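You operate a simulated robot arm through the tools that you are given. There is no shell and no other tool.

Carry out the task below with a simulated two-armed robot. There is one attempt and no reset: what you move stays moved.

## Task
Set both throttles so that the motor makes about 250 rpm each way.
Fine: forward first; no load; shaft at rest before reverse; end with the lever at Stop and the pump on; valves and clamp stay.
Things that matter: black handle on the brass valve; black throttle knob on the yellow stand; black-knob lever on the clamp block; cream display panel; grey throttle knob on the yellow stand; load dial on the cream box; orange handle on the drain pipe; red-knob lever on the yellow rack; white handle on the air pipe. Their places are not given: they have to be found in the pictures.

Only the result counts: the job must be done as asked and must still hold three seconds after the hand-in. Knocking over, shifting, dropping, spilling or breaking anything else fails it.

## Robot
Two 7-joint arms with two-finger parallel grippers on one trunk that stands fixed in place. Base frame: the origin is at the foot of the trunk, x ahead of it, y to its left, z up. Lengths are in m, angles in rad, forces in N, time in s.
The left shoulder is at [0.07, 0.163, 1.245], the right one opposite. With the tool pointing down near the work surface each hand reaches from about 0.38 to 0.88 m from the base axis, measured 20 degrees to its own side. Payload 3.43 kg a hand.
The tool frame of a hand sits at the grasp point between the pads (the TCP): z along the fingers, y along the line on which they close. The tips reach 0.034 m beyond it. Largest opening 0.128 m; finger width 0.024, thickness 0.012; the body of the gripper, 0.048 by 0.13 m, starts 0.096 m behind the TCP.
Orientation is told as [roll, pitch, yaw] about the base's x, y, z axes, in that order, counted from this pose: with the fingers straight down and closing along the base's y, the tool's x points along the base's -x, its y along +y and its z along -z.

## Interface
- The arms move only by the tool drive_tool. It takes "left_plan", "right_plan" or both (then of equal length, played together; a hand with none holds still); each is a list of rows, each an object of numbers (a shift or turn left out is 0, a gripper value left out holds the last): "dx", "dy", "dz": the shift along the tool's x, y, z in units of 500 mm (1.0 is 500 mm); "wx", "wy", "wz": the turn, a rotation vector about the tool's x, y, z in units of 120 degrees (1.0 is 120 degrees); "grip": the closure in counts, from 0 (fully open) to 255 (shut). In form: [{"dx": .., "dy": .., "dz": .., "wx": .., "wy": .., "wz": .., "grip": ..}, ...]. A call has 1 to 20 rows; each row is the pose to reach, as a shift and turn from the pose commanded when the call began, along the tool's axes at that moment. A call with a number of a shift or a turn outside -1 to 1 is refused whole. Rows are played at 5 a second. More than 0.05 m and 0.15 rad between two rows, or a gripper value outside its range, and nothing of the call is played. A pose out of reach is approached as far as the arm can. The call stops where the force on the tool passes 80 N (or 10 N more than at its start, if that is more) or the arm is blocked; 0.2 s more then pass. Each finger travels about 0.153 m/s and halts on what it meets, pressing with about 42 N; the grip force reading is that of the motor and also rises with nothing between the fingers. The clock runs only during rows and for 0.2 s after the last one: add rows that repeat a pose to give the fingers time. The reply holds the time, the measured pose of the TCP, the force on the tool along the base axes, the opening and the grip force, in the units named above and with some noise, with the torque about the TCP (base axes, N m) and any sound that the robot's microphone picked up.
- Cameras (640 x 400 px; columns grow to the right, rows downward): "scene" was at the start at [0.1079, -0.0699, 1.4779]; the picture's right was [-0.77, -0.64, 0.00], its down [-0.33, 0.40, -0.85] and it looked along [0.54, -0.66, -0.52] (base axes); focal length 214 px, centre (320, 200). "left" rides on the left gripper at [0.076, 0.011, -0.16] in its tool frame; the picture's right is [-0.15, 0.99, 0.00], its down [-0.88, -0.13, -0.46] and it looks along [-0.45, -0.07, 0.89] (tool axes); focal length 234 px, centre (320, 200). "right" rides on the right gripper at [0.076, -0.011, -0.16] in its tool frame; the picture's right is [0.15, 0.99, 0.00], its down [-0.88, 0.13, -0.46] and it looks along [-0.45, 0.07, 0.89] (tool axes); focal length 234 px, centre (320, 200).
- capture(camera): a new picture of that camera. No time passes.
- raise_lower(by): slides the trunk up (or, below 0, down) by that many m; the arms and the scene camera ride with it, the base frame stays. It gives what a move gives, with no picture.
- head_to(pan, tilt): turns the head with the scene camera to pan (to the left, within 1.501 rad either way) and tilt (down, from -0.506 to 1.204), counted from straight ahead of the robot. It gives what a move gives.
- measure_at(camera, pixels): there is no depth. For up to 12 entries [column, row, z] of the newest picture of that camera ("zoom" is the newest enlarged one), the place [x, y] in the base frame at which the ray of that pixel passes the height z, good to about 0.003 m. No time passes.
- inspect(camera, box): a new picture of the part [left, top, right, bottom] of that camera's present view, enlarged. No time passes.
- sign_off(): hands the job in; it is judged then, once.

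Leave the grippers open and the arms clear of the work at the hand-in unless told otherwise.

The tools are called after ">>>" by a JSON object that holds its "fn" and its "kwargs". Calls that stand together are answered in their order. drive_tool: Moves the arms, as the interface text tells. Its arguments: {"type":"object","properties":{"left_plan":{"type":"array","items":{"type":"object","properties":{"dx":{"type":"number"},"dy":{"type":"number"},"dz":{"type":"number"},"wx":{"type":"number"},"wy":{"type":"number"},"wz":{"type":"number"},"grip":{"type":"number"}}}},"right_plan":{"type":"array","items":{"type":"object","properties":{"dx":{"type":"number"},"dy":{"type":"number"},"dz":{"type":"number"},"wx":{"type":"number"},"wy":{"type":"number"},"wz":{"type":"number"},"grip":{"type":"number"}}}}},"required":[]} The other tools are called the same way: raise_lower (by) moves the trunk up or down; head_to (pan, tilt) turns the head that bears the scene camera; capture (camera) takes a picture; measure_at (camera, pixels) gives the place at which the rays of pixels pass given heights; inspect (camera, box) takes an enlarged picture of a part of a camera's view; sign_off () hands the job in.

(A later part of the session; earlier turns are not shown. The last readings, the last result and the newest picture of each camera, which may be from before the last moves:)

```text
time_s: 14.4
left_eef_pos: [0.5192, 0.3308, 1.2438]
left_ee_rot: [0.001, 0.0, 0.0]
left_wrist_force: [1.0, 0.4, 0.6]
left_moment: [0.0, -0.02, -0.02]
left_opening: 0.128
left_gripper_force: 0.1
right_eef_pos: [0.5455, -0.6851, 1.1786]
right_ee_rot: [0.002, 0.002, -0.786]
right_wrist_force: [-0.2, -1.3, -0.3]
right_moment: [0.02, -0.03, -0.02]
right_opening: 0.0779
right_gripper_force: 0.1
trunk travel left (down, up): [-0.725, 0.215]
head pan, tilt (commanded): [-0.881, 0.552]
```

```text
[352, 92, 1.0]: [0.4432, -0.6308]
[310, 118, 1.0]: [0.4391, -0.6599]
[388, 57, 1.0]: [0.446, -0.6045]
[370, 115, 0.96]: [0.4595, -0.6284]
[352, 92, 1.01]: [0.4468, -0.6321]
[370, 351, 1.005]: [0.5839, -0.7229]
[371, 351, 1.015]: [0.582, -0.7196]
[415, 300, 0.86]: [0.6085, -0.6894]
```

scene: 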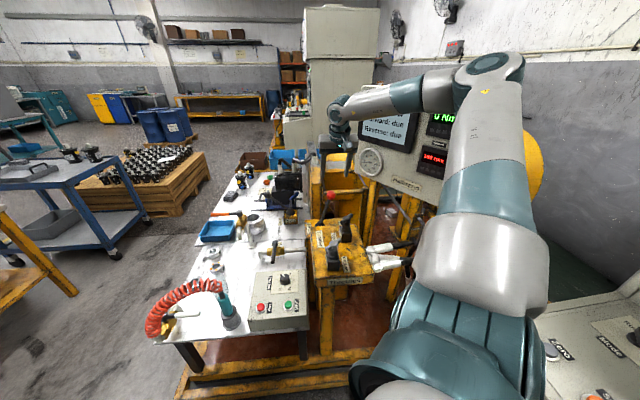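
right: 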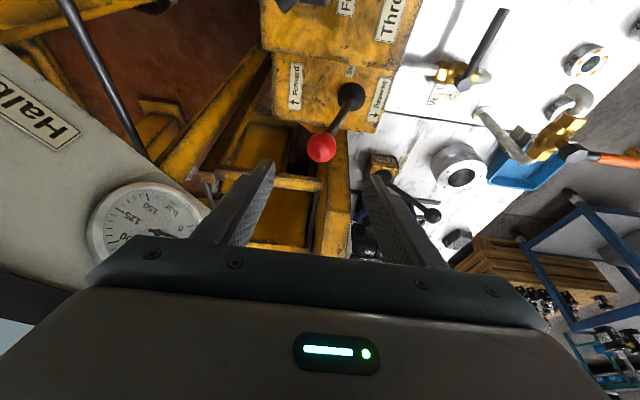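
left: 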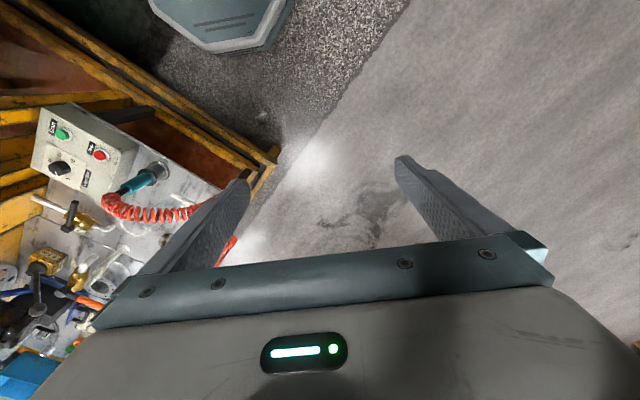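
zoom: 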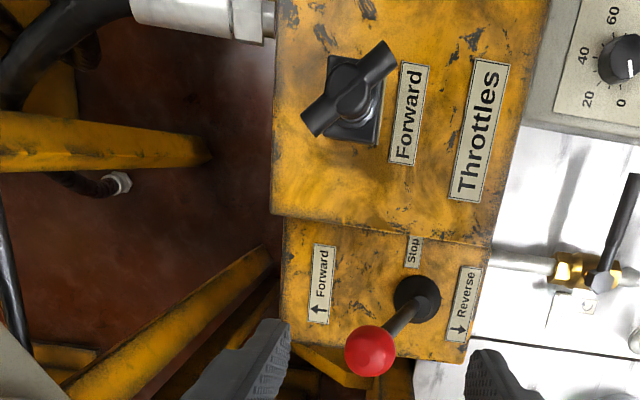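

The black T-bar centre is at about [0.441, -0.630, 0.997] with the bar at about 85° from x. I'll move above it to [0.441, -0.630, 1.09] while yawing to about -93°, so the fingers close across the bar.

>>> {"fn": "drive_tool", "kwargs": {"right_plan": [{"dx": 0.0282, "dy": -0.00875, "dz": 0.022, "wz": 0.05}, {"dx": 0.0564, "dy": -0.0175, "dz": 0.044, "wz": 0.1}, {"dx": 0.0846, "dy": -0.02625, "dz": 0.066, "wz": 0.15}, {"dx": 0.1128, "dy": -0.035, "dz": 0.088, "wz": 0.2}, {"dx": 0.141, "dy": -0.04375, "dz": 0.11, "wz": 0.25}, {"dx": 0.1692, "dy": -0.0525, "dz": 0.133, "wz": 0.3}, {"dx": 0.1974, "dy": -0.06125, "dz": 0.155, "wz": 0.35}, {"dx": 0.2256, "dy": -0.07, "dz": 0.177, "wz": 0.4}]}}

>>> {"fn": "capture", "kwargs": {"camera": "scene"}}

>>> {"fn": "capture", "kwargs": {"camera": "right"}}

```text
time_s: 16.2
left_eef_pos: [0.5199, 0.3319, 1.2442]
left_ee_rot: [0.0, -0.002, 0.0]
left_wrist_force: [0.0, 0.4, -0.9]
left_moment: [0.03, -0.01, 0.02]
left_opening: 0.1279
left_gripper_force: 0.1
right_eef_pos: [0.442, -0.6311, 1.0902]
right_ee_rot: [0.003, 0.001, -1.626]
right_wrist_force: [0.0, -0.7, 0.1]
right_moment: [-0.04, 0.0, 0.02]
right_opening: 0.0777
right_gripper_force: 0.2
trunk travel left (down, up): [-0.725, 0.215]
head pan, tilt (commanded): [-0.881, 0.552]
```

```text
taken
```

scene: 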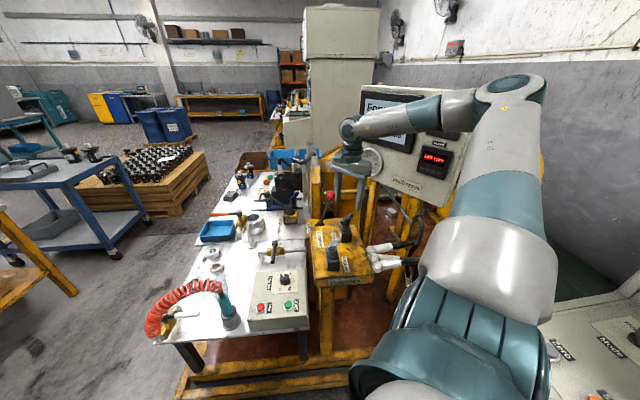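

```text
taken
```

right: 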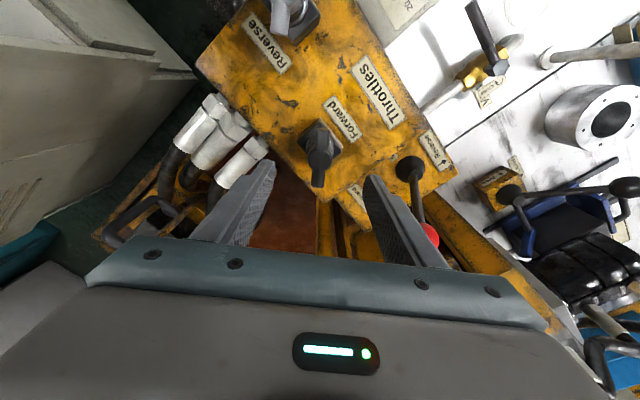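

The rpm display is visible with the hand here. I'll read it and check the alignment with the T-bar at (319,160).

>>> {"fn": "inspect", "kwargs": {"camera": "scene", "box": [350, 80, 490, 210]}}

>>> {"fn": "inspect", "kwargs": {"camera": "right", "box": [250, 90, 390, 230]}}

>>> {"fn": "measure_at", "kwargs": {"camera": "right", "pixels": [[318, 160, 1.0], [318, 160, 0.99], [317, 184, 1.0], [319, 138, 1.0]]}}

```text
3.08 times, centred on (420, 145) of scene
```

zoom: 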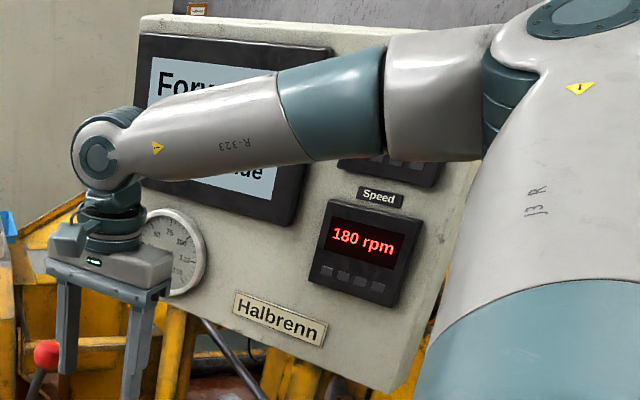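

```text
2.86 times, centred on (320, 160) of right
```

zoom: 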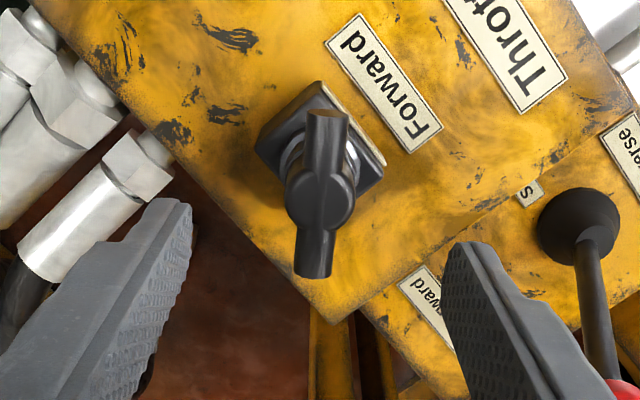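

```text
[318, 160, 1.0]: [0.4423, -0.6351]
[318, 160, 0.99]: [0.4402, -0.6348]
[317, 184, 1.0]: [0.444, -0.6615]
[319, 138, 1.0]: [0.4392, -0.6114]
```

The reading is a steady 180 rpm and the bar sits centred between the fingers. I'll descend to TCP z ≈ 1.005 and close on the bar.

>>> {"fn": "drive_tool", "kwargs": {"right_plan": [{"dz": 0.045}, {"dz": 0.09}, {"dz": 0.135}, {"dz": 0.17}, {"dz": 0.17}, {"dz": 0.17, "grip": 160}, {"dz": 0.17, "grip": 255}, {"dz": 0.17, "grip": 255}, {"dz": 0.17, "grip": 255}]}}

>>> {"fn": "capture", "kwargs": {"camera": "right"}}

>>> {"fn": "capture", "kwargs": {"camera": "scene"}}

```text
time_s: 18.2
left_eef_pos: [0.5198, 0.3314, 1.2427]
left_ee_rot: [-0.001, -0.002, 0.0]
left_wrist_force: [-0.2, -0.4, -0.5]
left_moment: [0.0, 0.03, 0.01]
left_opening: 0.1281
left_gripper_force: 0.0
right_eef_pos: [0.4407, -0.631, 1.0031]
right_ee_rot: [0.002, 0.001, -1.625]
right_wrist_force: [7.7, 1.1, 0.7]
right_moment: [0.15, -0.48, 0.32]
right_opening: 0.0307
right_gripper_force: 44.8
trunk travel left (down, up): [-0.725, 0.215]
head pan, tilt (commanded): [-0.881, 0.552]
```

```text
taken
```

right: 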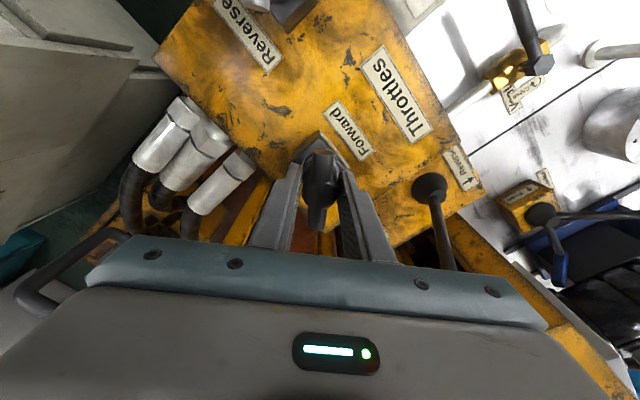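

```text
taken
```

scene: 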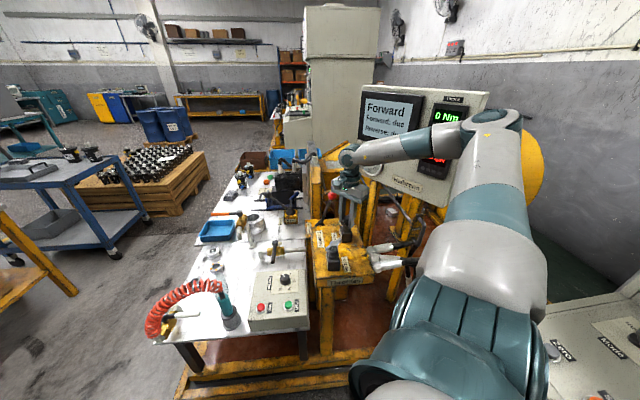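

The fingers closed at 0.031 m on the knob's hub. I'll check what the panel shows from here before turning.

>>> {"fn": "inspect", "kwargs": {"camera": "scene", "box": [350, 80, 490, 210]}}

>>> {"fn": "inspect", "kwargs": {"camera": "right", "box": [250, 110, 390, 270]}}

>>> {"fn": "inspect", "kwargs": {"camera": "scene", "box": [310, 150, 390, 260]}}

```text
3.08 times, centred on (420, 145) of scene
```

zoom: 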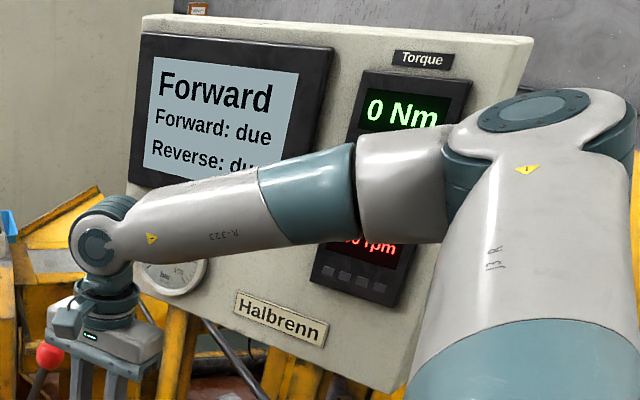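

```text
2.50 times, centred on (320, 190) of right
```

zoom: 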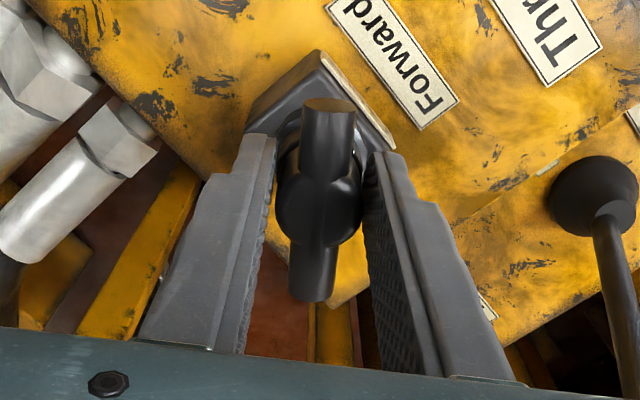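

```text
3.64 times, centred on (350, 205) of scene
```

zoom: 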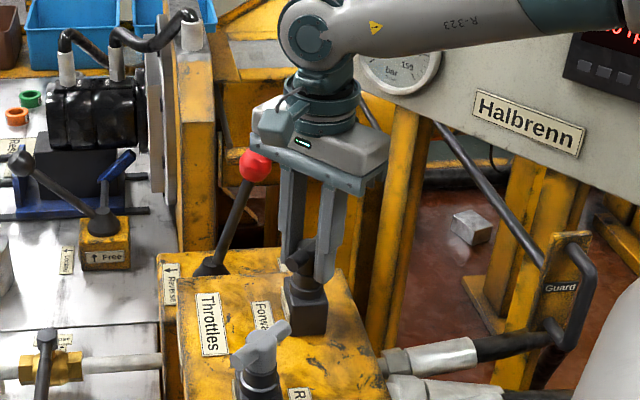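

The pads are on the hub and the forearm hides most of the rpm digits, so I'll turn, then lift to read. I'll turn 20° counter-clockwise seen from above (negative wz) as a first test of the opening direction.

>>> {"fn": "drive_tool", "kwargs": {"right_plan": [{"wz": -0.04}, {"wz": -0.08}, {"wz": -0.125}, {"wz": -0.167}, {"wz": -0.167}]}}

>>> {"fn": "inspect", "kwargs": {"camera": "scene", "box": [350, 80, 490, 210]}}

>>> {"fn": "inspect", "kwargs": {"camera": "right", "box": [250, 110, 390, 270]}}

```text
time_s: 19.4
left_eef_pos: [0.5201, 0.3318, 1.2431]
left_ee_rot: [-0.001, -0.003, -0.001]
left_wrist_force: [0.8, 0.6, 0.2]
left_moment: [0.0, -0.01, -0.01]
left_opening: 0.128
left_gripper_force: 0.1
right_eef_pos: [0.4413, -0.6326, 1.0042]
right_ee_rot: [-0.001, 0.002, -1.274]
right_wrist_force: [4.3, -2.8, 1.0]
right_moment: [0.19, -0.32, -0.37]
right_opening: 0.0306
right_gripper_force: 44.7
trunk travel left (down, up): [-0.725, 0.215]
head pan, tilt (commanded): [-0.881, 0.552]
```

```text
3.08 times, centred on (420, 145) of scene
```

zoom: 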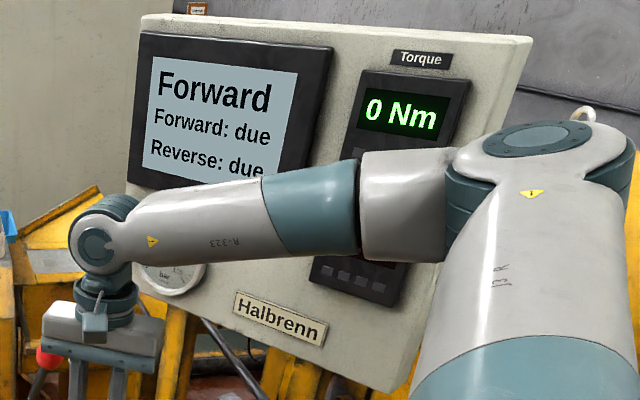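

```text
2.50 times, centred on (320, 190) of right
```

zoom: 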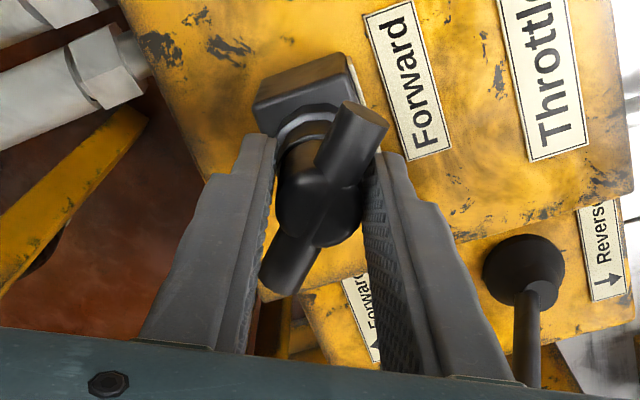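

The pads slipped round the hub: the bar stayed put while the hand turned 20°, with torque about 0.37 Nm. The bar is now close to the finger edges, which will drive it positively, so I'll turn another 20°.

>>> {"fn": "drive_tool", "kwargs": {"right_plan": [{"wz": -0.04}, {"wz": -0.08}, {"wz": -0.125}, {"wz": -0.167}, {"wz": -0.167}]}}

>>> {"fn": "inspect", "kwargs": {"camera": "right", "box": [250, 110, 390, 270]}}

>>> {"fn": "inspect", "kwargs": {"camera": "scene", "box": [350, 80, 490, 210]}}

```text
time_s: 20.6
left_eef_pos: [0.5186, 0.3322, 1.2438]
left_ee_rot: [0.001, 0.0, -0.001]
left_wrist_force: [0.3, 1.2, -0.5]
left_moment: [0.0, 0.0, -0.01]
left_opening: 0.1279
left_gripper_force: 0.0
right_eef_pos: [0.4401, -0.6309, 1.0056]
right_ee_rot: [-0.001, 0.005, -0.923]
right_wrist_force: [-7.0, 7.1, -4.4]
right_moment: [0.23, 0.74, -0.46]
right_opening: 0.0305
right_gripper_force: 44.7
trunk travel left (down, up): [-0.725, 0.215]
head pan, tilt (commanded): [-0.881, 0.552]
```

```text
2.50 times, centred on (320, 190) of right
```

zoom: 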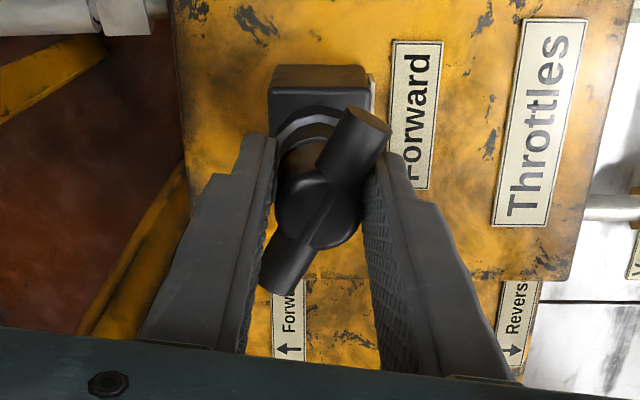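

```text
3.08 times, centred on (420, 145) of scene
```

zoom: 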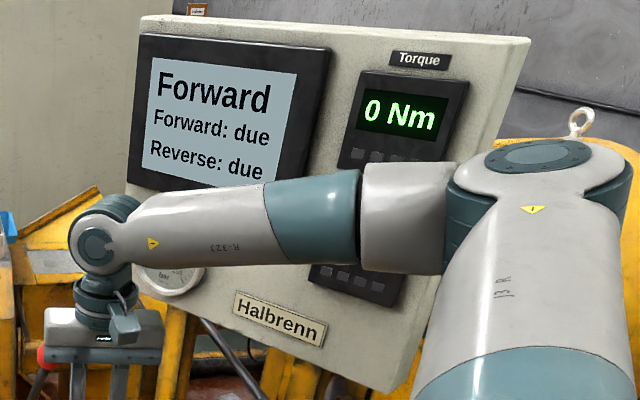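

The bar now turns with the hand. I'll open, lift 9 cm and read the speed.

>>> {"fn": "drive_tool", "kwargs": {"right_plan": [{"grip": 150}, {"grip": 100}, {"dz": -0.05, "grip": 100}, {"dz": -0.11, "grip": 100}, {"dz": -0.18, "grip": 100}, {"dz": -0.18, "grip": 100}, {"dz": -0.18, "grip": 100}]}}

>>> {"fn": "inspect", "kwargs": {"camera": "scene", "box": [350, 80, 490, 210]}}

>>> {"fn": "capture", "kwargs": {"camera": "right"}}

```text
time_s: 22.2
left_eef_pos: [0.5195, 0.3316, 1.2443]
left_ee_rot: [-0.002, -0.003, -0.001]
left_wrist_force: [0.9, 0.2, 0.1]
left_moment: [0.02, 0.01, 0.01]
left_opening: 0.1278
left_gripper_force: 0.2
right_eef_pos: [0.4451, -0.631, 1.0956]
right_ee_rot: [0.002, 0.0, -0.925]
right_wrist_force: [0.7, 0.1, 0.0]
right_moment: [-0.03, 0.0, -0.01]
right_opening: 0.0778
right_gripper_force: 0.1
trunk travel left (down, up): [-0.725, 0.215]
head pan, tilt (commanded): [-0.881, 0.552]
```

```text
3.08 times, centred on (420, 145) of scene
```

zoom: 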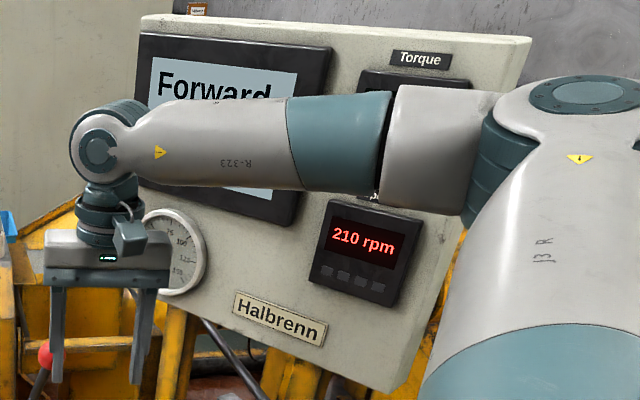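

```text
taken
```

right: 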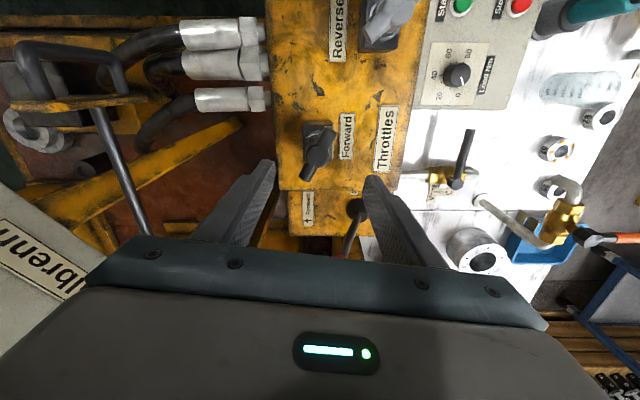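

Counter-clockwise opens it: the speed went from 180 to 210 rpm. I'll measure the bar's new angle from the right camera.

>>> {"fn": "inspect", "kwargs": {"camera": "right", "box": [270, 100, 370, 200]}}

```text
4.00 times, centred on (320, 150) of right
```

zoom: 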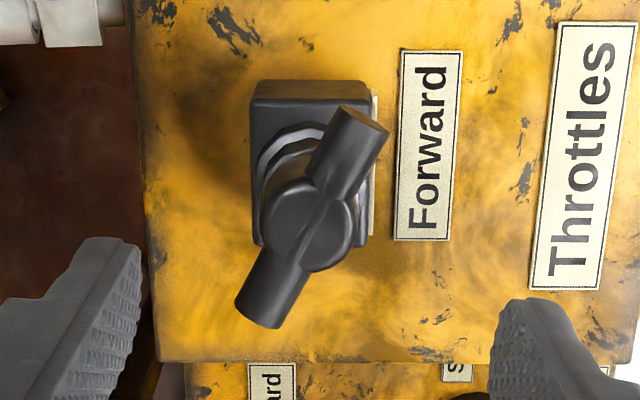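

>>> {"fn": "measure_at", "kwargs": {"camera": "zoom", "pixels": [[362, 125, 1.0], [258, 310, 1.0], [311, 225, 1.0], [362, 125, 0.995], [258, 310, 0.995]]}}

```text
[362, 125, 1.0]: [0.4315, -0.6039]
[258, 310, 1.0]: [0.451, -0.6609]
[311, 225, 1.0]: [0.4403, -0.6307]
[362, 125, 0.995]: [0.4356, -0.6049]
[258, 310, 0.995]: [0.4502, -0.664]
```

The bar turned about 22° for +30 rpm, roughly 1.4 rpm per degree, so I need about 29° more for 250. I'll descend again, close, turn 29° counter-clockwise, release and lift.

>>> {"fn": "drive_tool", "kwargs": {"right_plan": [{"dz": 0.06}, {"dz": 0.12}, {"dz": 0.178}, {"dz": 0.178}, {"dz": 0.178, "grip": 170}, {"dz": 0.178, "grip": 255}, {"dz": 0.178, "grip": 255}, {"dz": 0.178, "wz": -0.05, "grip": 255}, {"dz": 0.178, "wz": -0.1, "grip": 255}, {"dz": 0.178, "wz": -0.15, "grip": 255}, {"dz": 0.178, "wz": -0.2, "grip": 255}, {"dz": 0.178, "wz": -0.235, "grip": 255}, {"dz": 0.178, "wz": -0.235, "grip": 255}, {"dz": 0.178, "wz": -0.235, "grip": 150}, {"dz": 0.178, "wz": -0.235, "grip": 100}, {"dz": 0.12, "wz": -0.235, "grip": 100}, {"dz": 0.06, "wz": -0.235, "grip": 100}, {"wz": -0.235, "grip": 100}, {"wz": -0.235, "grip": 100}, {"wz": -0.235, "grip": 100}]}}

>>> {"fn": "capture", "kwargs": {"camera": "scene"}}

>>> {"fn": "inspect", "kwargs": {"camera": "scene", "box": [350, 80, 490, 210]}}

>>> {"fn": "inspect", "kwargs": {"camera": "right", "box": [270, 100, 370, 200]}}

```text
time_s: 26.4
left_eef_pos: [0.5199, 0.3318, 1.2448]
left_ee_rot: [-0.001, -0.003, -0.001]
left_wrist_force: [-0.4, 0.3, 0.1]
left_moment: [-0.04, 0.0, 0.02]
left_opening: 0.128
left_gripper_force: 0.1
right_eef_pos: [0.4392, -0.6329, 1.0955]
right_ee_rot: [0.003, -0.001, -0.431]
right_wrist_force: [0.1, 0.1, -1.2]
right_moment: [-0.05, 0.0, 0.02]
right_opening: 0.0775
right_gripper_force: 0.0
trunk travel left (down, up): [-0.725, 0.215]
head pan, tilt (commanded): [-0.881, 0.552]
```

```text
taken
```

scene: 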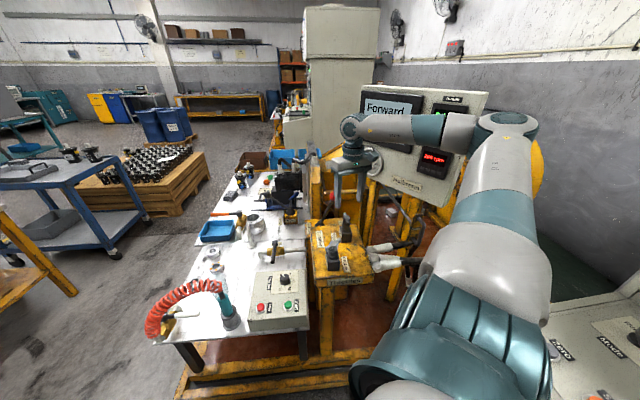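

```text
3.08 times, centred on (420, 145) of scene
```

zoom: 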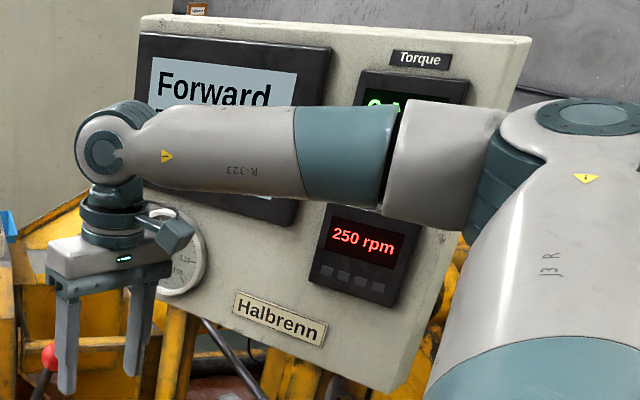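

```text
4.00 times, centred on (320, 150) of right
```

zoom: 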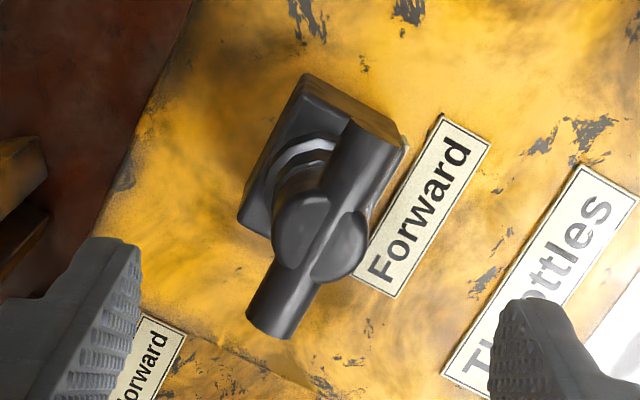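

The speed now reads exactly 250 rpm. I'll rise and move the hand back to the lever stand-off, giving the readings time to settle, then look at the panel's text.

>>> {"fn": "drive_tool", "kwargs": {"right_plan": [{"dx": -0.047, "dy": -0.002, "dz": -0.05, "wz": 0.034}, {"dx": -0.094, "dy": -0.004, "dz": -0.09, "wz": 0.068}, {"dx": -0.142, "dy": -0.006, "dz": -0.12, "wz": 0.101}, {"dx": -0.189, "dy": -0.008, "dz": -0.145, "wz": 0.135}, {"dx": -0.236, "dy": -0.01, "dz": -0.168, "wz": 0.169}, {"dx": -0.236, "dy": -0.01, "dz": -0.168, "wz": 0.169}]}}

>>> {"fn": "inspect", "kwargs": {"camera": "scene", "box": [350, 80, 490, 210]}}

>>> {"fn": "capture", "kwargs": {"camera": "right"}}

```text
time_s: 27.8
left_eef_pos: [0.52, 0.332, 1.2436]
left_ee_rot: [-0.002, -0.003, 0.0]
left_wrist_force: [0.0, -0.3, -0.2]
left_moment: [0.02, -0.01, 0.03]
left_opening: 0.1279
left_gripper_force: 0.0
right_eef_pos: [0.5436, -0.6877, 1.1783]
right_ee_rot: [0.003, 0.001, -0.787]
right_wrist_force: [-0.6, -0.6, 0.2]
right_moment: [-0.01, 0.01, 0.0]
right_opening: 0.0776
right_gripper_force: 0.1
trunk travel left (down, up): [-0.725, 0.215]
head pan, tilt (commanded): [-0.881, 0.552]
```

```text
3.08 times, centred on (420, 145) of scene
```

zoom: 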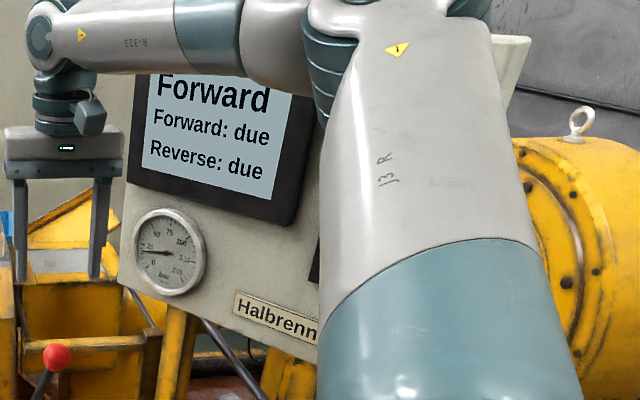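

```text
taken
```

right: 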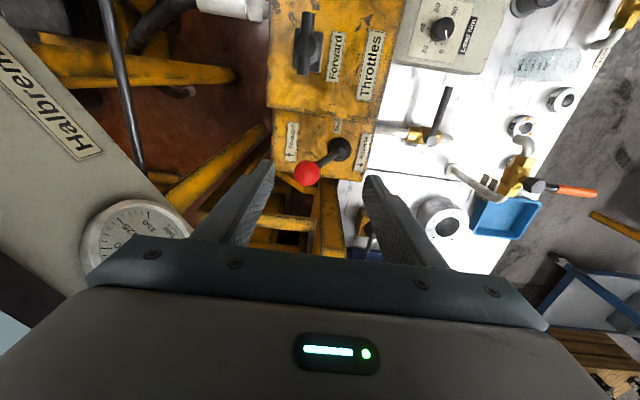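

It still says "Forward: due", so the check may need the speed held for a while. I'll tilt the hand into the lever approach pose, where both the text and the rpm were visible, and wait about 3 s.

>>> {"fn": "drive_tool", "kwargs": {"right_plan": [{"wy": -0.055, "dz": 0.02}, {"wy": -0.11, "dz": 0.04}, {"wy": -0.1667, "dz": 0.06}, {"wy": -0.1667, "dz": 0.06}, {"wy": -0.1667, "dz": 0.06}, {"wy": -0.1667, "dz": 0.06}, {"wy": -0.1667, "dz": 0.06}, {"wy": -0.1667, "dz": 0.06}, {"wy": -0.1667, "dz": 0.06}, {"wy": -0.1667, "dz": 0.06}, {"wy": -0.1667, "dz": 0.06}, {"wy": -0.1667, "dz": 0.06}, {"wy": -0.1667, "dz": 0.06}, {"wy": -0.1667, "dz": 0.06}, {"wy": -0.1667, "dz": 0.06}, {"wy": -0.1667, "dz": 0.06}]}}

>>> {"fn": "inspect", "kwargs": {"camera": "scene", "box": [350, 80, 490, 210]}}

```text
time_s: 31.2
left_eef_pos: [0.5199, 0.3313, 1.243]
left_ee_rot: [0.0, -0.002, 0.0]
left_wrist_force: [-0.5, 0.0, 0.1]
left_moment: [0.01, 0.0, 0.04]
left_opening: 0.128
left_gripper_force: 0.1
right_eef_pos: [0.5462, -0.6881, 1.1486]
right_ee_rot: [0.001, -0.349, -0.787]
right_wrist_force: [0.9, 0.3, -0.1]
right_moment: [-0.01, 0.0, 0.03]
right_opening: 0.0776
right_gripper_force: 0.0
trunk travel left (down, up): [-0.725, 0.215]
head pan, tilt (commanded): [-0.881, 0.552]
```

```text
3.08 times, centred on (420, 145) of scene
```

zoom: 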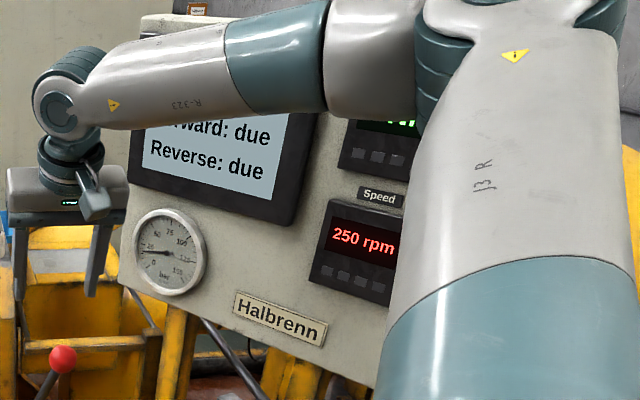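

It's holding at 250 rpm with "due" still shown. I'll wait 4 s more to see whether the check registers.

>>> {"fn": "drive_tool", "kwargs": {"right_plan": [{"dz": 0}, {"dz": 0}, {"dz": 0}, {"dz": 0}, {"dz": 0}, {"dz": 0}, {"dz": 0}, {"dz": 0}, {"dz": 0}, {"dz": 0}, {"dz": 0}, {"dz": 0}, {"dz": 0}, {"dz": 0}, {"dz": 0}, {"dz": 0}, {"dz": 0}, {"dz": 0}, {"dz": 0}, {"dz": 0}]}}

>>> {"fn": "capture", "kwargs": {"camera": "scene"}}

>>> {"fn": "inspect", "kwargs": {"camera": "scene", "box": [350, 80, 490, 210]}}

>>> {"fn": "inspect", "kwargs": {"camera": "right", "box": [200, 0, 480, 260]}}

```text
time_s: 35.4
left_eef_pos: [0.5212, 0.3319, 1.2441]
left_ee_rot: [0.0, -0.002, 0.0]
left_wrist_force: [0.1, 0.4, 0.7]
left_moment: [-0.03, -0.01, 0.02]
left_opening: 0.1277
left_gripper_force: 0.1
right_eef_pos: [0.5456, -0.6872, 1.1477]
right_ee_rot: [0.002, -0.348, -0.788]
right_wrist_force: [-0.5, 0.5, -0.3]
right_moment: [0.0, -0.03, -0.02]
right_opening: 0.0779
right_gripper_force: 0.0
trunk travel left (down, up): [-0.725, 0.215]
head pan, tilt (commanded): [-0.881, 0.552]
```

```text
taken
```

scene: 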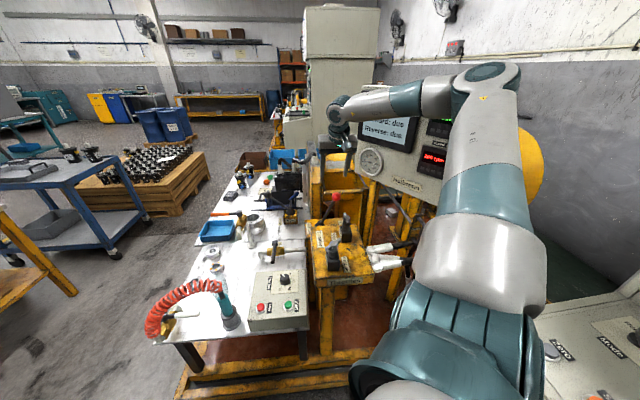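

```text
3.08 times, centred on (420, 145) of scene
```

zoom: 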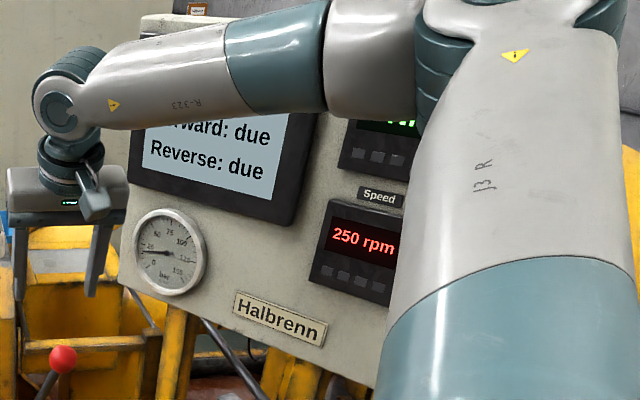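

```text
1.54 times, centred on (340, 130) of right
```

zoom: 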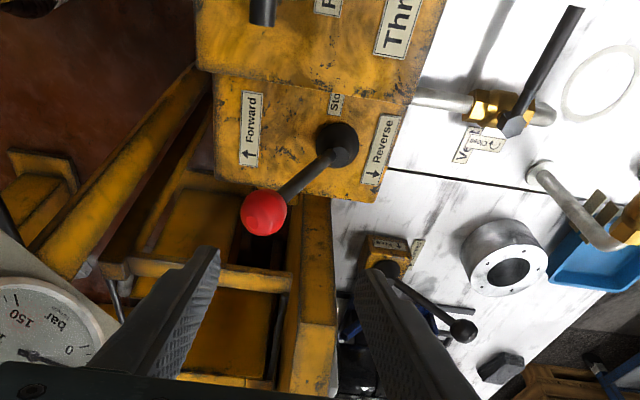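

The speed holds at 250 rpm, so Forward is set. The "due" lines may belong to a fuller test record or update only at Stop. Now I bring the lever back to Stop: descend around the ball at about [0.583, -0.722, 1.005], narrow the fingers and ease it 5.3 cm back along the arc.

>>> {"fn": "drive_tool", "kwargs": {"right_plan": [{"dz": 0.08}, {"dz": 0.16}, {"dz": 0.23}, {"dz": 0.298}, {"dz": 0.298}, {"dz": 0.298, "grip": 150}, {"dz": 0.298, "grip": 165}, {"dz": 0.298, "grip": 165}]}}

>>> {"fn": "capture", "kwargs": {"camera": "right"}}

```text
time_s: 37.2
left_eef_pos: [0.5189, 0.3317, 1.2438]
left_ee_rot: [0.001, -0.002, 0.001]
left_wrist_force: [0.4, 0.7, -0.5]
left_moment: [0.03, 0.01, -0.01]
left_opening: 0.128
left_gripper_force: 0.1
right_eef_pos: [0.5818, -0.7237, 1.0093]
right_ee_rot: [0.002, -0.35, -0.788]
right_wrist_force: [-0.2, -2.4, -1.5]
right_moment: [0.05, -0.02, 0.02]
right_opening: 0.046
right_gripper_force: 0.6
trunk travel left (down, up): [-0.725, 0.215]
head pan, tilt (commanded): [-0.881, 0.552]
```

```text
taken
```

right: 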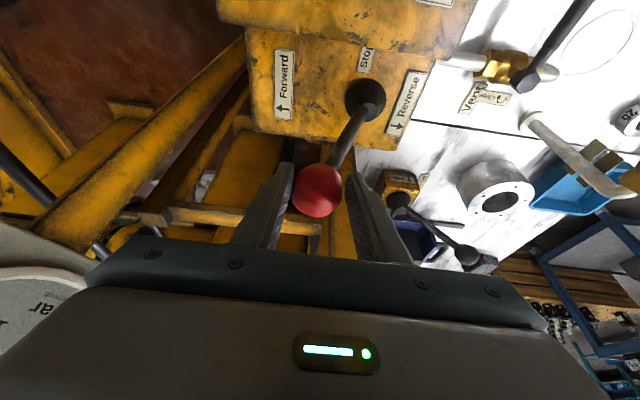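

The ball is between the pads. I'll ease it back to Stop.

>>> {"fn": "drive_tool", "kwargs": {"right_plan": [{"dy": 0.02, "dx": -0.002, "dz": -0.006}, {"dy": 0.04, "dx": -0.004, "dz": -0.011}, {"dy": 0.06, "dx": -0.005, "dz": -0.014}, {"dy": 0.08, "dx": -0.006, "dz": -0.0165}, {"dy": 0.095, "dx": -0.0065, "dz": -0.018}, {"dy": 0.105, "dx": -0.0065, "dz": -0.018}, {"dy": 0.105, "dx": -0.0065, "dz": -0.018}]}}

>>> {"fn": "capture", "kwargs": {"camera": "right"}}

>>> {"fn": "inspect", "kwargs": {"camera": "scene", "box": [350, 80, 490, 210]}}

```text
time_s: 38.8
left_eef_pos: [0.5185, 0.3313, 1.2442]
left_ee_rot: [0.001, -0.003, 0.0]
left_wrist_force: [-0.5, 0.1, 0.5]
left_moment: [-0.01, -0.03, 0.0]
left_opening: 0.128
left_gripper_force: 0.1
right_eef_pos: [0.619, -0.6836, 1.0186]
right_ee_rot: [0.002, -0.35, -0.79]
right_wrist_force: [-1.9, -2.3, -0.3]
right_moment: [-0.01, 0.0, 0.0]
right_opening: 0.0467
right_gripper_force: 0.9
trunk travel left (down, up): [-0.725, 0.215]
head pan, tilt (commanded): [-0.881, 0.552]
```

```text
taken
```

right: 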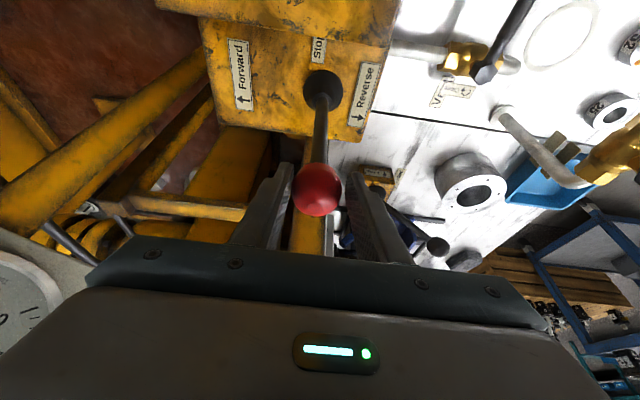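

```text
3.08 times, centred on (420, 145) of scene
```

zoom: 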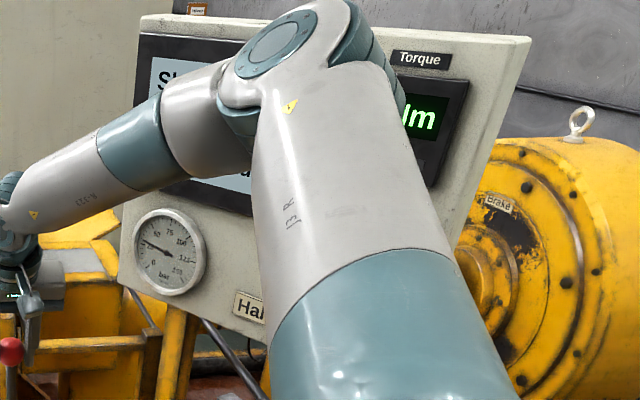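

The heading starts with "Sl…", probably "Slowing". I'll open and retract the hand so I can read the panel and wait for the shaft to stop.

>>> {"fn": "drive_tool", "kwargs": {"right_plan": [{"grip": 120}, {"grip": 100}, {"dz": -0.07, "grip": 100}, {"dz": -0.15, "grip": 100}, {"dz": -0.23, "grip": 100}, {"dz": -0.3, "grip": 100}, {"dz": -0.3, "grip": 100}]}}

>>> {"fn": "inspect", "kwargs": {"camera": "scene", "box": [350, 80, 490, 210]}}

>>> {"fn": "capture", "kwargs": {"camera": "right"}}

```text
time_s: 40.4
left_eef_pos: [0.5212, 0.3321, 1.2437]
left_ee_rot: [-0.002, -0.003, -0.001]
left_wrist_force: [0.0, -0.4, 0.3]
left_moment: [0.0, 0.02, 0.02]
left_opening: 0.1282
left_gripper_force: 0.0
right_eef_pos: [0.5815, -0.6471, 1.1636]
right_ee_rot: [0.001, -0.348, -0.787]
right_wrist_force: [-0.9, -0.2, 0.7]
right_moment: [0.0, -0.03, -0.02]
right_opening: 0.0777
right_gripper_force: 0.1
trunk travel left (down, up): [-0.725, 0.215]
head pan, tilt (commanded): [-0.881, 0.552]
```

```text
3.08 times, centred on (420, 145) of scene
```

zoom: 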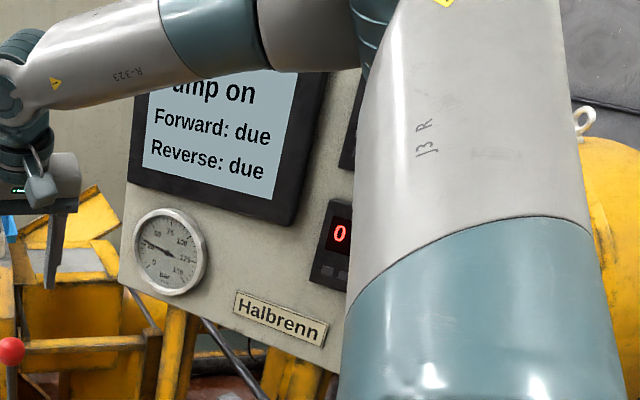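

```text
taken
```

right: 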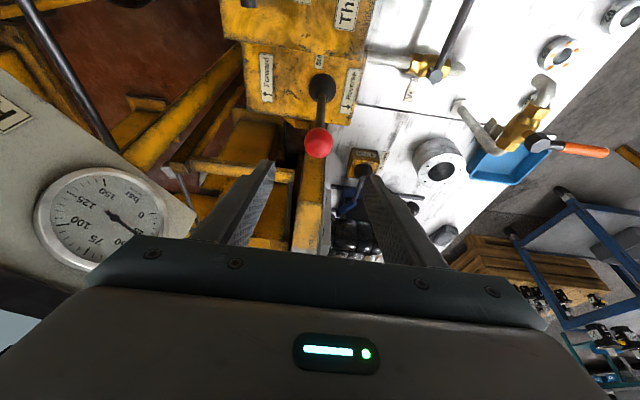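

The panel shows "Pump on" and 0 rpm, so the shaft is at rest and the lever is upright at Stop. Next I go back down around the ball and push it to Reverse (tool +y, bench left) by about 5 cm along the arc.

>>> {"fn": "drive_tool", "kwargs": {"right_plan": [{"dz": 0.08}, {"dz": 0.16}, {"dz": 0.23}, {"dz": 0.3}, {"dz": 0.3}, {"dz": 0.3, "grip": 150}, {"dz": 0.3, "grip": 165}, {"dz": 0.3, "grip": 165}, {"dz": 0.3, "dy": 0.02}, {"dz": 0.302, "dx": 0.001, "dy": 0.04}, {"dz": 0.3056, "dx": 0.002, "dy": 0.06}, {"dz": 0.3094, "dx": 0.0034, "dy": 0.08}, {"dz": 0.315, "dx": 0.0055, "dy": 0.1}, {"dz": 0.315, "dx": 0.0055, "dy": 0.1}]}}

>>> {"fn": "capture", "kwargs": {"camera": "right"}}

>>> {"fn": "capture", "kwargs": {"camera": "scene"}}

```text
time_s: 43.4
left_eef_pos: [0.5195, 0.3303, 1.2439]
left_ee_rot: [0.001, -0.003, 0.0]
left_wrist_force: [-0.8, 0.0, -0.1]
left_moment: [0.01, -0.04, 0.01]
left_opening: 0.1279
left_gripper_force: 0.1
right_eef_pos: [0.6569, -0.6498, 1.0116]
right_ee_rot: [0.004, -0.349, -0.789]
right_wrist_force: [0.0, 0.8, 0.5]
right_moment: [0.01, -0.03, -0.01]
right_opening: 0.0455
right_gripper_force: 0.1
trunk travel left (down, up): [-0.725, 0.215]
head pan, tilt (commanded): [-0.881, 0.552]
```

```text
taken
```

right: 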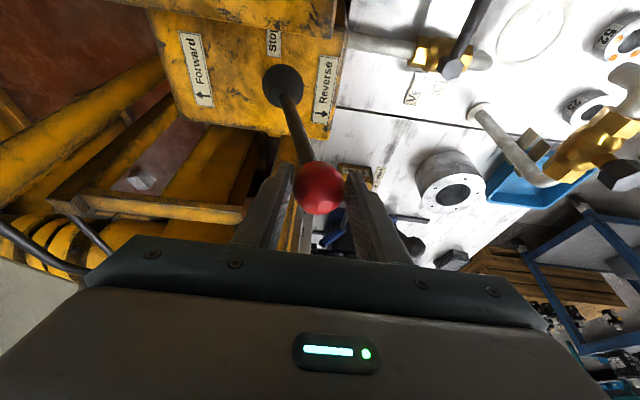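

```text
taken
```

scene: 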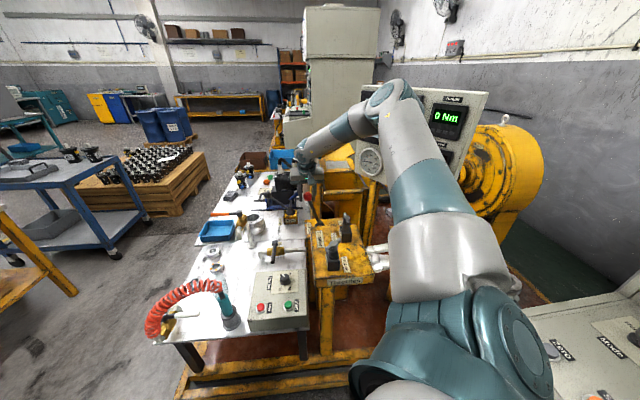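

The lever leans to Reverse and the ball is free in the gap. I'll open, retract and read the panel.

>>> {"fn": "drive_tool", "kwargs": {"right_plan": [{"grip": 120}, {"grip": 100}, {"dz": -0.07, "grip": 100}, {"dz": -0.15, "grip": 100}, {"dz": -0.23, "grip": 100}, {"dz": -0.3, "grip": 100}, {"dz": -0.3, "grip": 100}]}}

>>> {"fn": "inspect", "kwargs": {"camera": "scene", "box": [350, 80, 490, 210]}}

>>> {"fn": "capture", "kwargs": {"camera": "right"}}

```text
time_s: 45.0
left_eef_pos: [0.5197, 0.3322, 1.2444]
left_ee_rot: [-0.001, -0.002, 0.0]
left_wrist_force: [0.0, 0.3, 0.6]
left_moment: [-0.01, 0.02, 0.0]
left_opening: 0.1279
left_gripper_force: 0.1
right_eef_pos: [0.6205, -0.6163, 1.1519]
right_ee_rot: [0.001, -0.348, -0.787]
right_wrist_force: [-0.4, 0.2, 0.2]
right_moment: [0.0, 0.06, 0.02]
right_opening: 0.0778
right_gripper_force: 0.0
trunk travel left (down, up): [-0.725, 0.215]
head pan, tilt (commanded): [-0.881, 0.552]
```

```text
3.08 times, centred on (420, 145) of scene
```

zoom: 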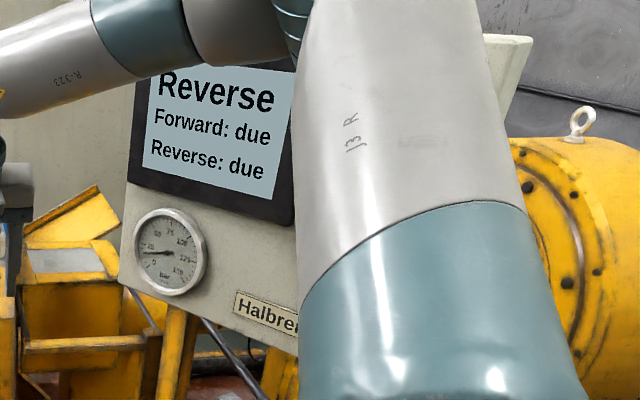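

```text
taken
```

right: 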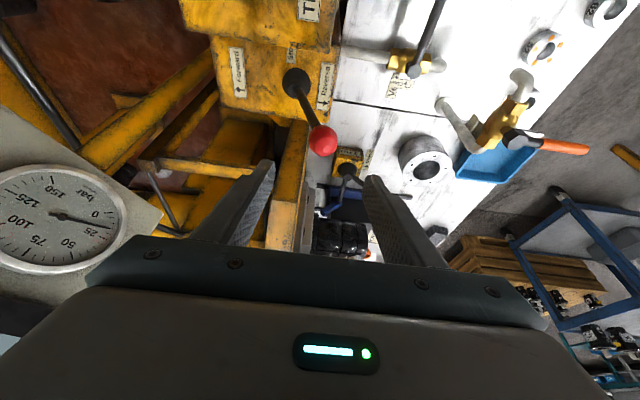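

The panel shows "Reverse". Next is the grey throttle at about [0.395, -0.488, 1.00]. First I straighten the tool and rise 3 cm.

>>> {"fn": "drive_tool", "kwargs": {"right_plan": [{"wy": 0.055, "dx": -0.007, "dz": -0.019}, {"wy": 0.11, "dx": -0.014, "dz": -0.038}, {"wy": 0.1667, "dx": -0.0205, "dz": -0.0564}, {"wy": 0.1667, "dx": -0.0205, "dz": -0.0564}]}}

```text
time_s: 46.0
left_eef_pos: [0.5198, 0.3306, 1.2432]
left_ee_rot: [0.002, -0.003, 0.0]
left_wrist_force: [1.0, 0.3, 0.1]
left_moment: [0.01, -0.01, -0.02]
left_opening: 0.1279
left_gripper_force: 0.1
right_eef_pos: [0.6202, -0.6145, 1.1809]
right_ee_rot: [0.002, 0.002, -0.787]
right_wrist_force: [-0.7, -0.9, 0.1]
right_moment: [-0.03, 0.01, -0.04]
right_opening: 0.0777
right_gripper_force: 0.1
trunk travel left (down, up): [-0.725, 0.215]
head pan, tilt (commanded): [-0.881, 0.552]
```

The tool is vertical again. I'll move over the grey throttle to [0.395, -0.488, 1.10], yawing to -90°.

>>> {"fn": "drive_tool", "kwargs": {"right_plan": [{"dx": 0.0625, "dy": -0.0173, "dz": 0.0205, "wz": 0.047}, {"dx": 0.125, "dy": -0.0345, "dz": 0.041, "wz": 0.094}, {"dx": 0.187, "dy": -0.0518, "dz": 0.0615, "wz": 0.141}, {"dx": 0.25, "dy": -0.069, "dz": 0.082, "wz": 0.188}, {"dx": 0.312, "dy": -0.0864, "dz": 0.1025, "wz": 0.234}, {"dx": 0.375, "dy": -0.1037, "dz": 0.123, "wz": 0.281}, {"dx": 0.437, "dy": -0.121, "dz": 0.1435, "wz": 0.328}, {"dx": 0.4996, "dy": -0.1382, "dz": 0.162, "wz": 0.375}]}}

>>> {"fn": "capture", "kwargs": {"camera": "scene"}}

>>> {"fn": "inspect", "kwargs": {"camera": "scene", "box": [350, 80, 490, 210]}}

>>> {"fn": "capture", "kwargs": {"camera": "right"}}

>>> {"fn": "inspect", "kwargs": {"camera": "right", "box": [270, 100, 370, 200]}}

```text
time_s: 47.8
left_eef_pos: [0.5192, 0.331, 1.2451]
left_ee_rot: [0.001, -0.004, 0.001]
left_wrist_force: [-0.1, 0.8, -0.4]
left_moment: [0.01, -0.05, 0.02]
left_opening: 0.1277
left_gripper_force: 0.0
right_eef_pos: [0.3931, -0.4851, 1.0995]
right_ee_rot: [0.003, 0.002, -1.575]
right_wrist_force: [-0.2, 0.1, 0.4]
right_moment: [0.01, -0.03, 0.0]
right_opening: 0.0779
right_gripper_force: 0.0
trunk travel left (down, up): [-0.725, 0.215]
head pan, tilt (commanded): [-0.881, 0.552]
```

```text
taken
```

scene: 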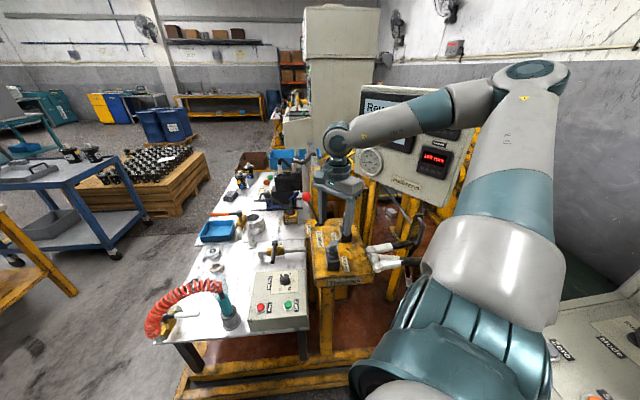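

```text
3.08 times, centred on (420, 145) of scene
```

zoom: 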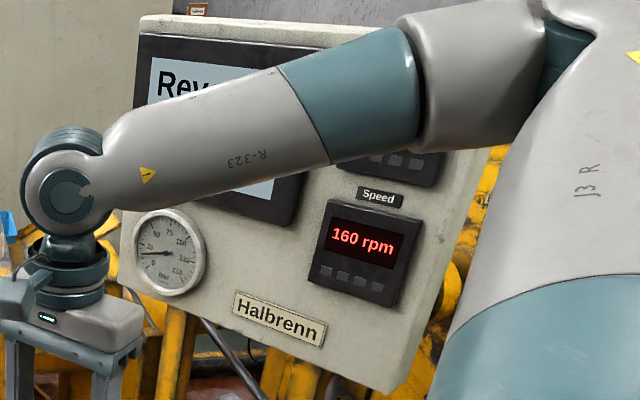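

```text
taken
```

right: 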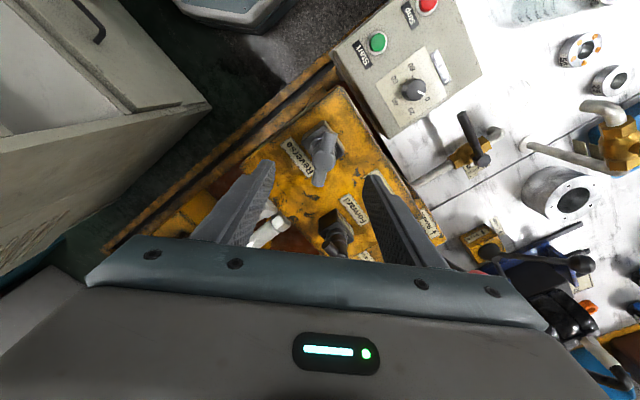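

```text
4.00 times, centred on (320, 150) of right
```

zoom: 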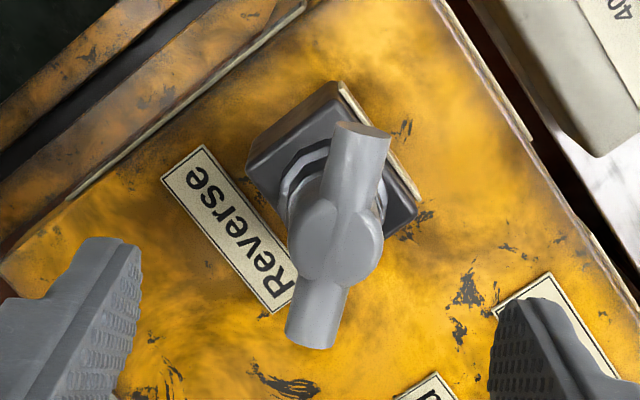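

Reverse speed reads 160 rpm. I'll measure the grey bar's centre and angle in this enlarged view.

>>> {"fn": "measure_at", "kwargs": {"camera": "zoom", "pixels": [[363, 140, 1.0], [316, 332, 1.0], [335, 245, 1.0], [363, 140, 0.995], [316, 332, 0.995]]}}

```text
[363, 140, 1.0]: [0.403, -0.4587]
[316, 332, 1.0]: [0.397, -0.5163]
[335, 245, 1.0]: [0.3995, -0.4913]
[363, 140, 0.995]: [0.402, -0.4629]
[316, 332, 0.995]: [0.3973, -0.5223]
```

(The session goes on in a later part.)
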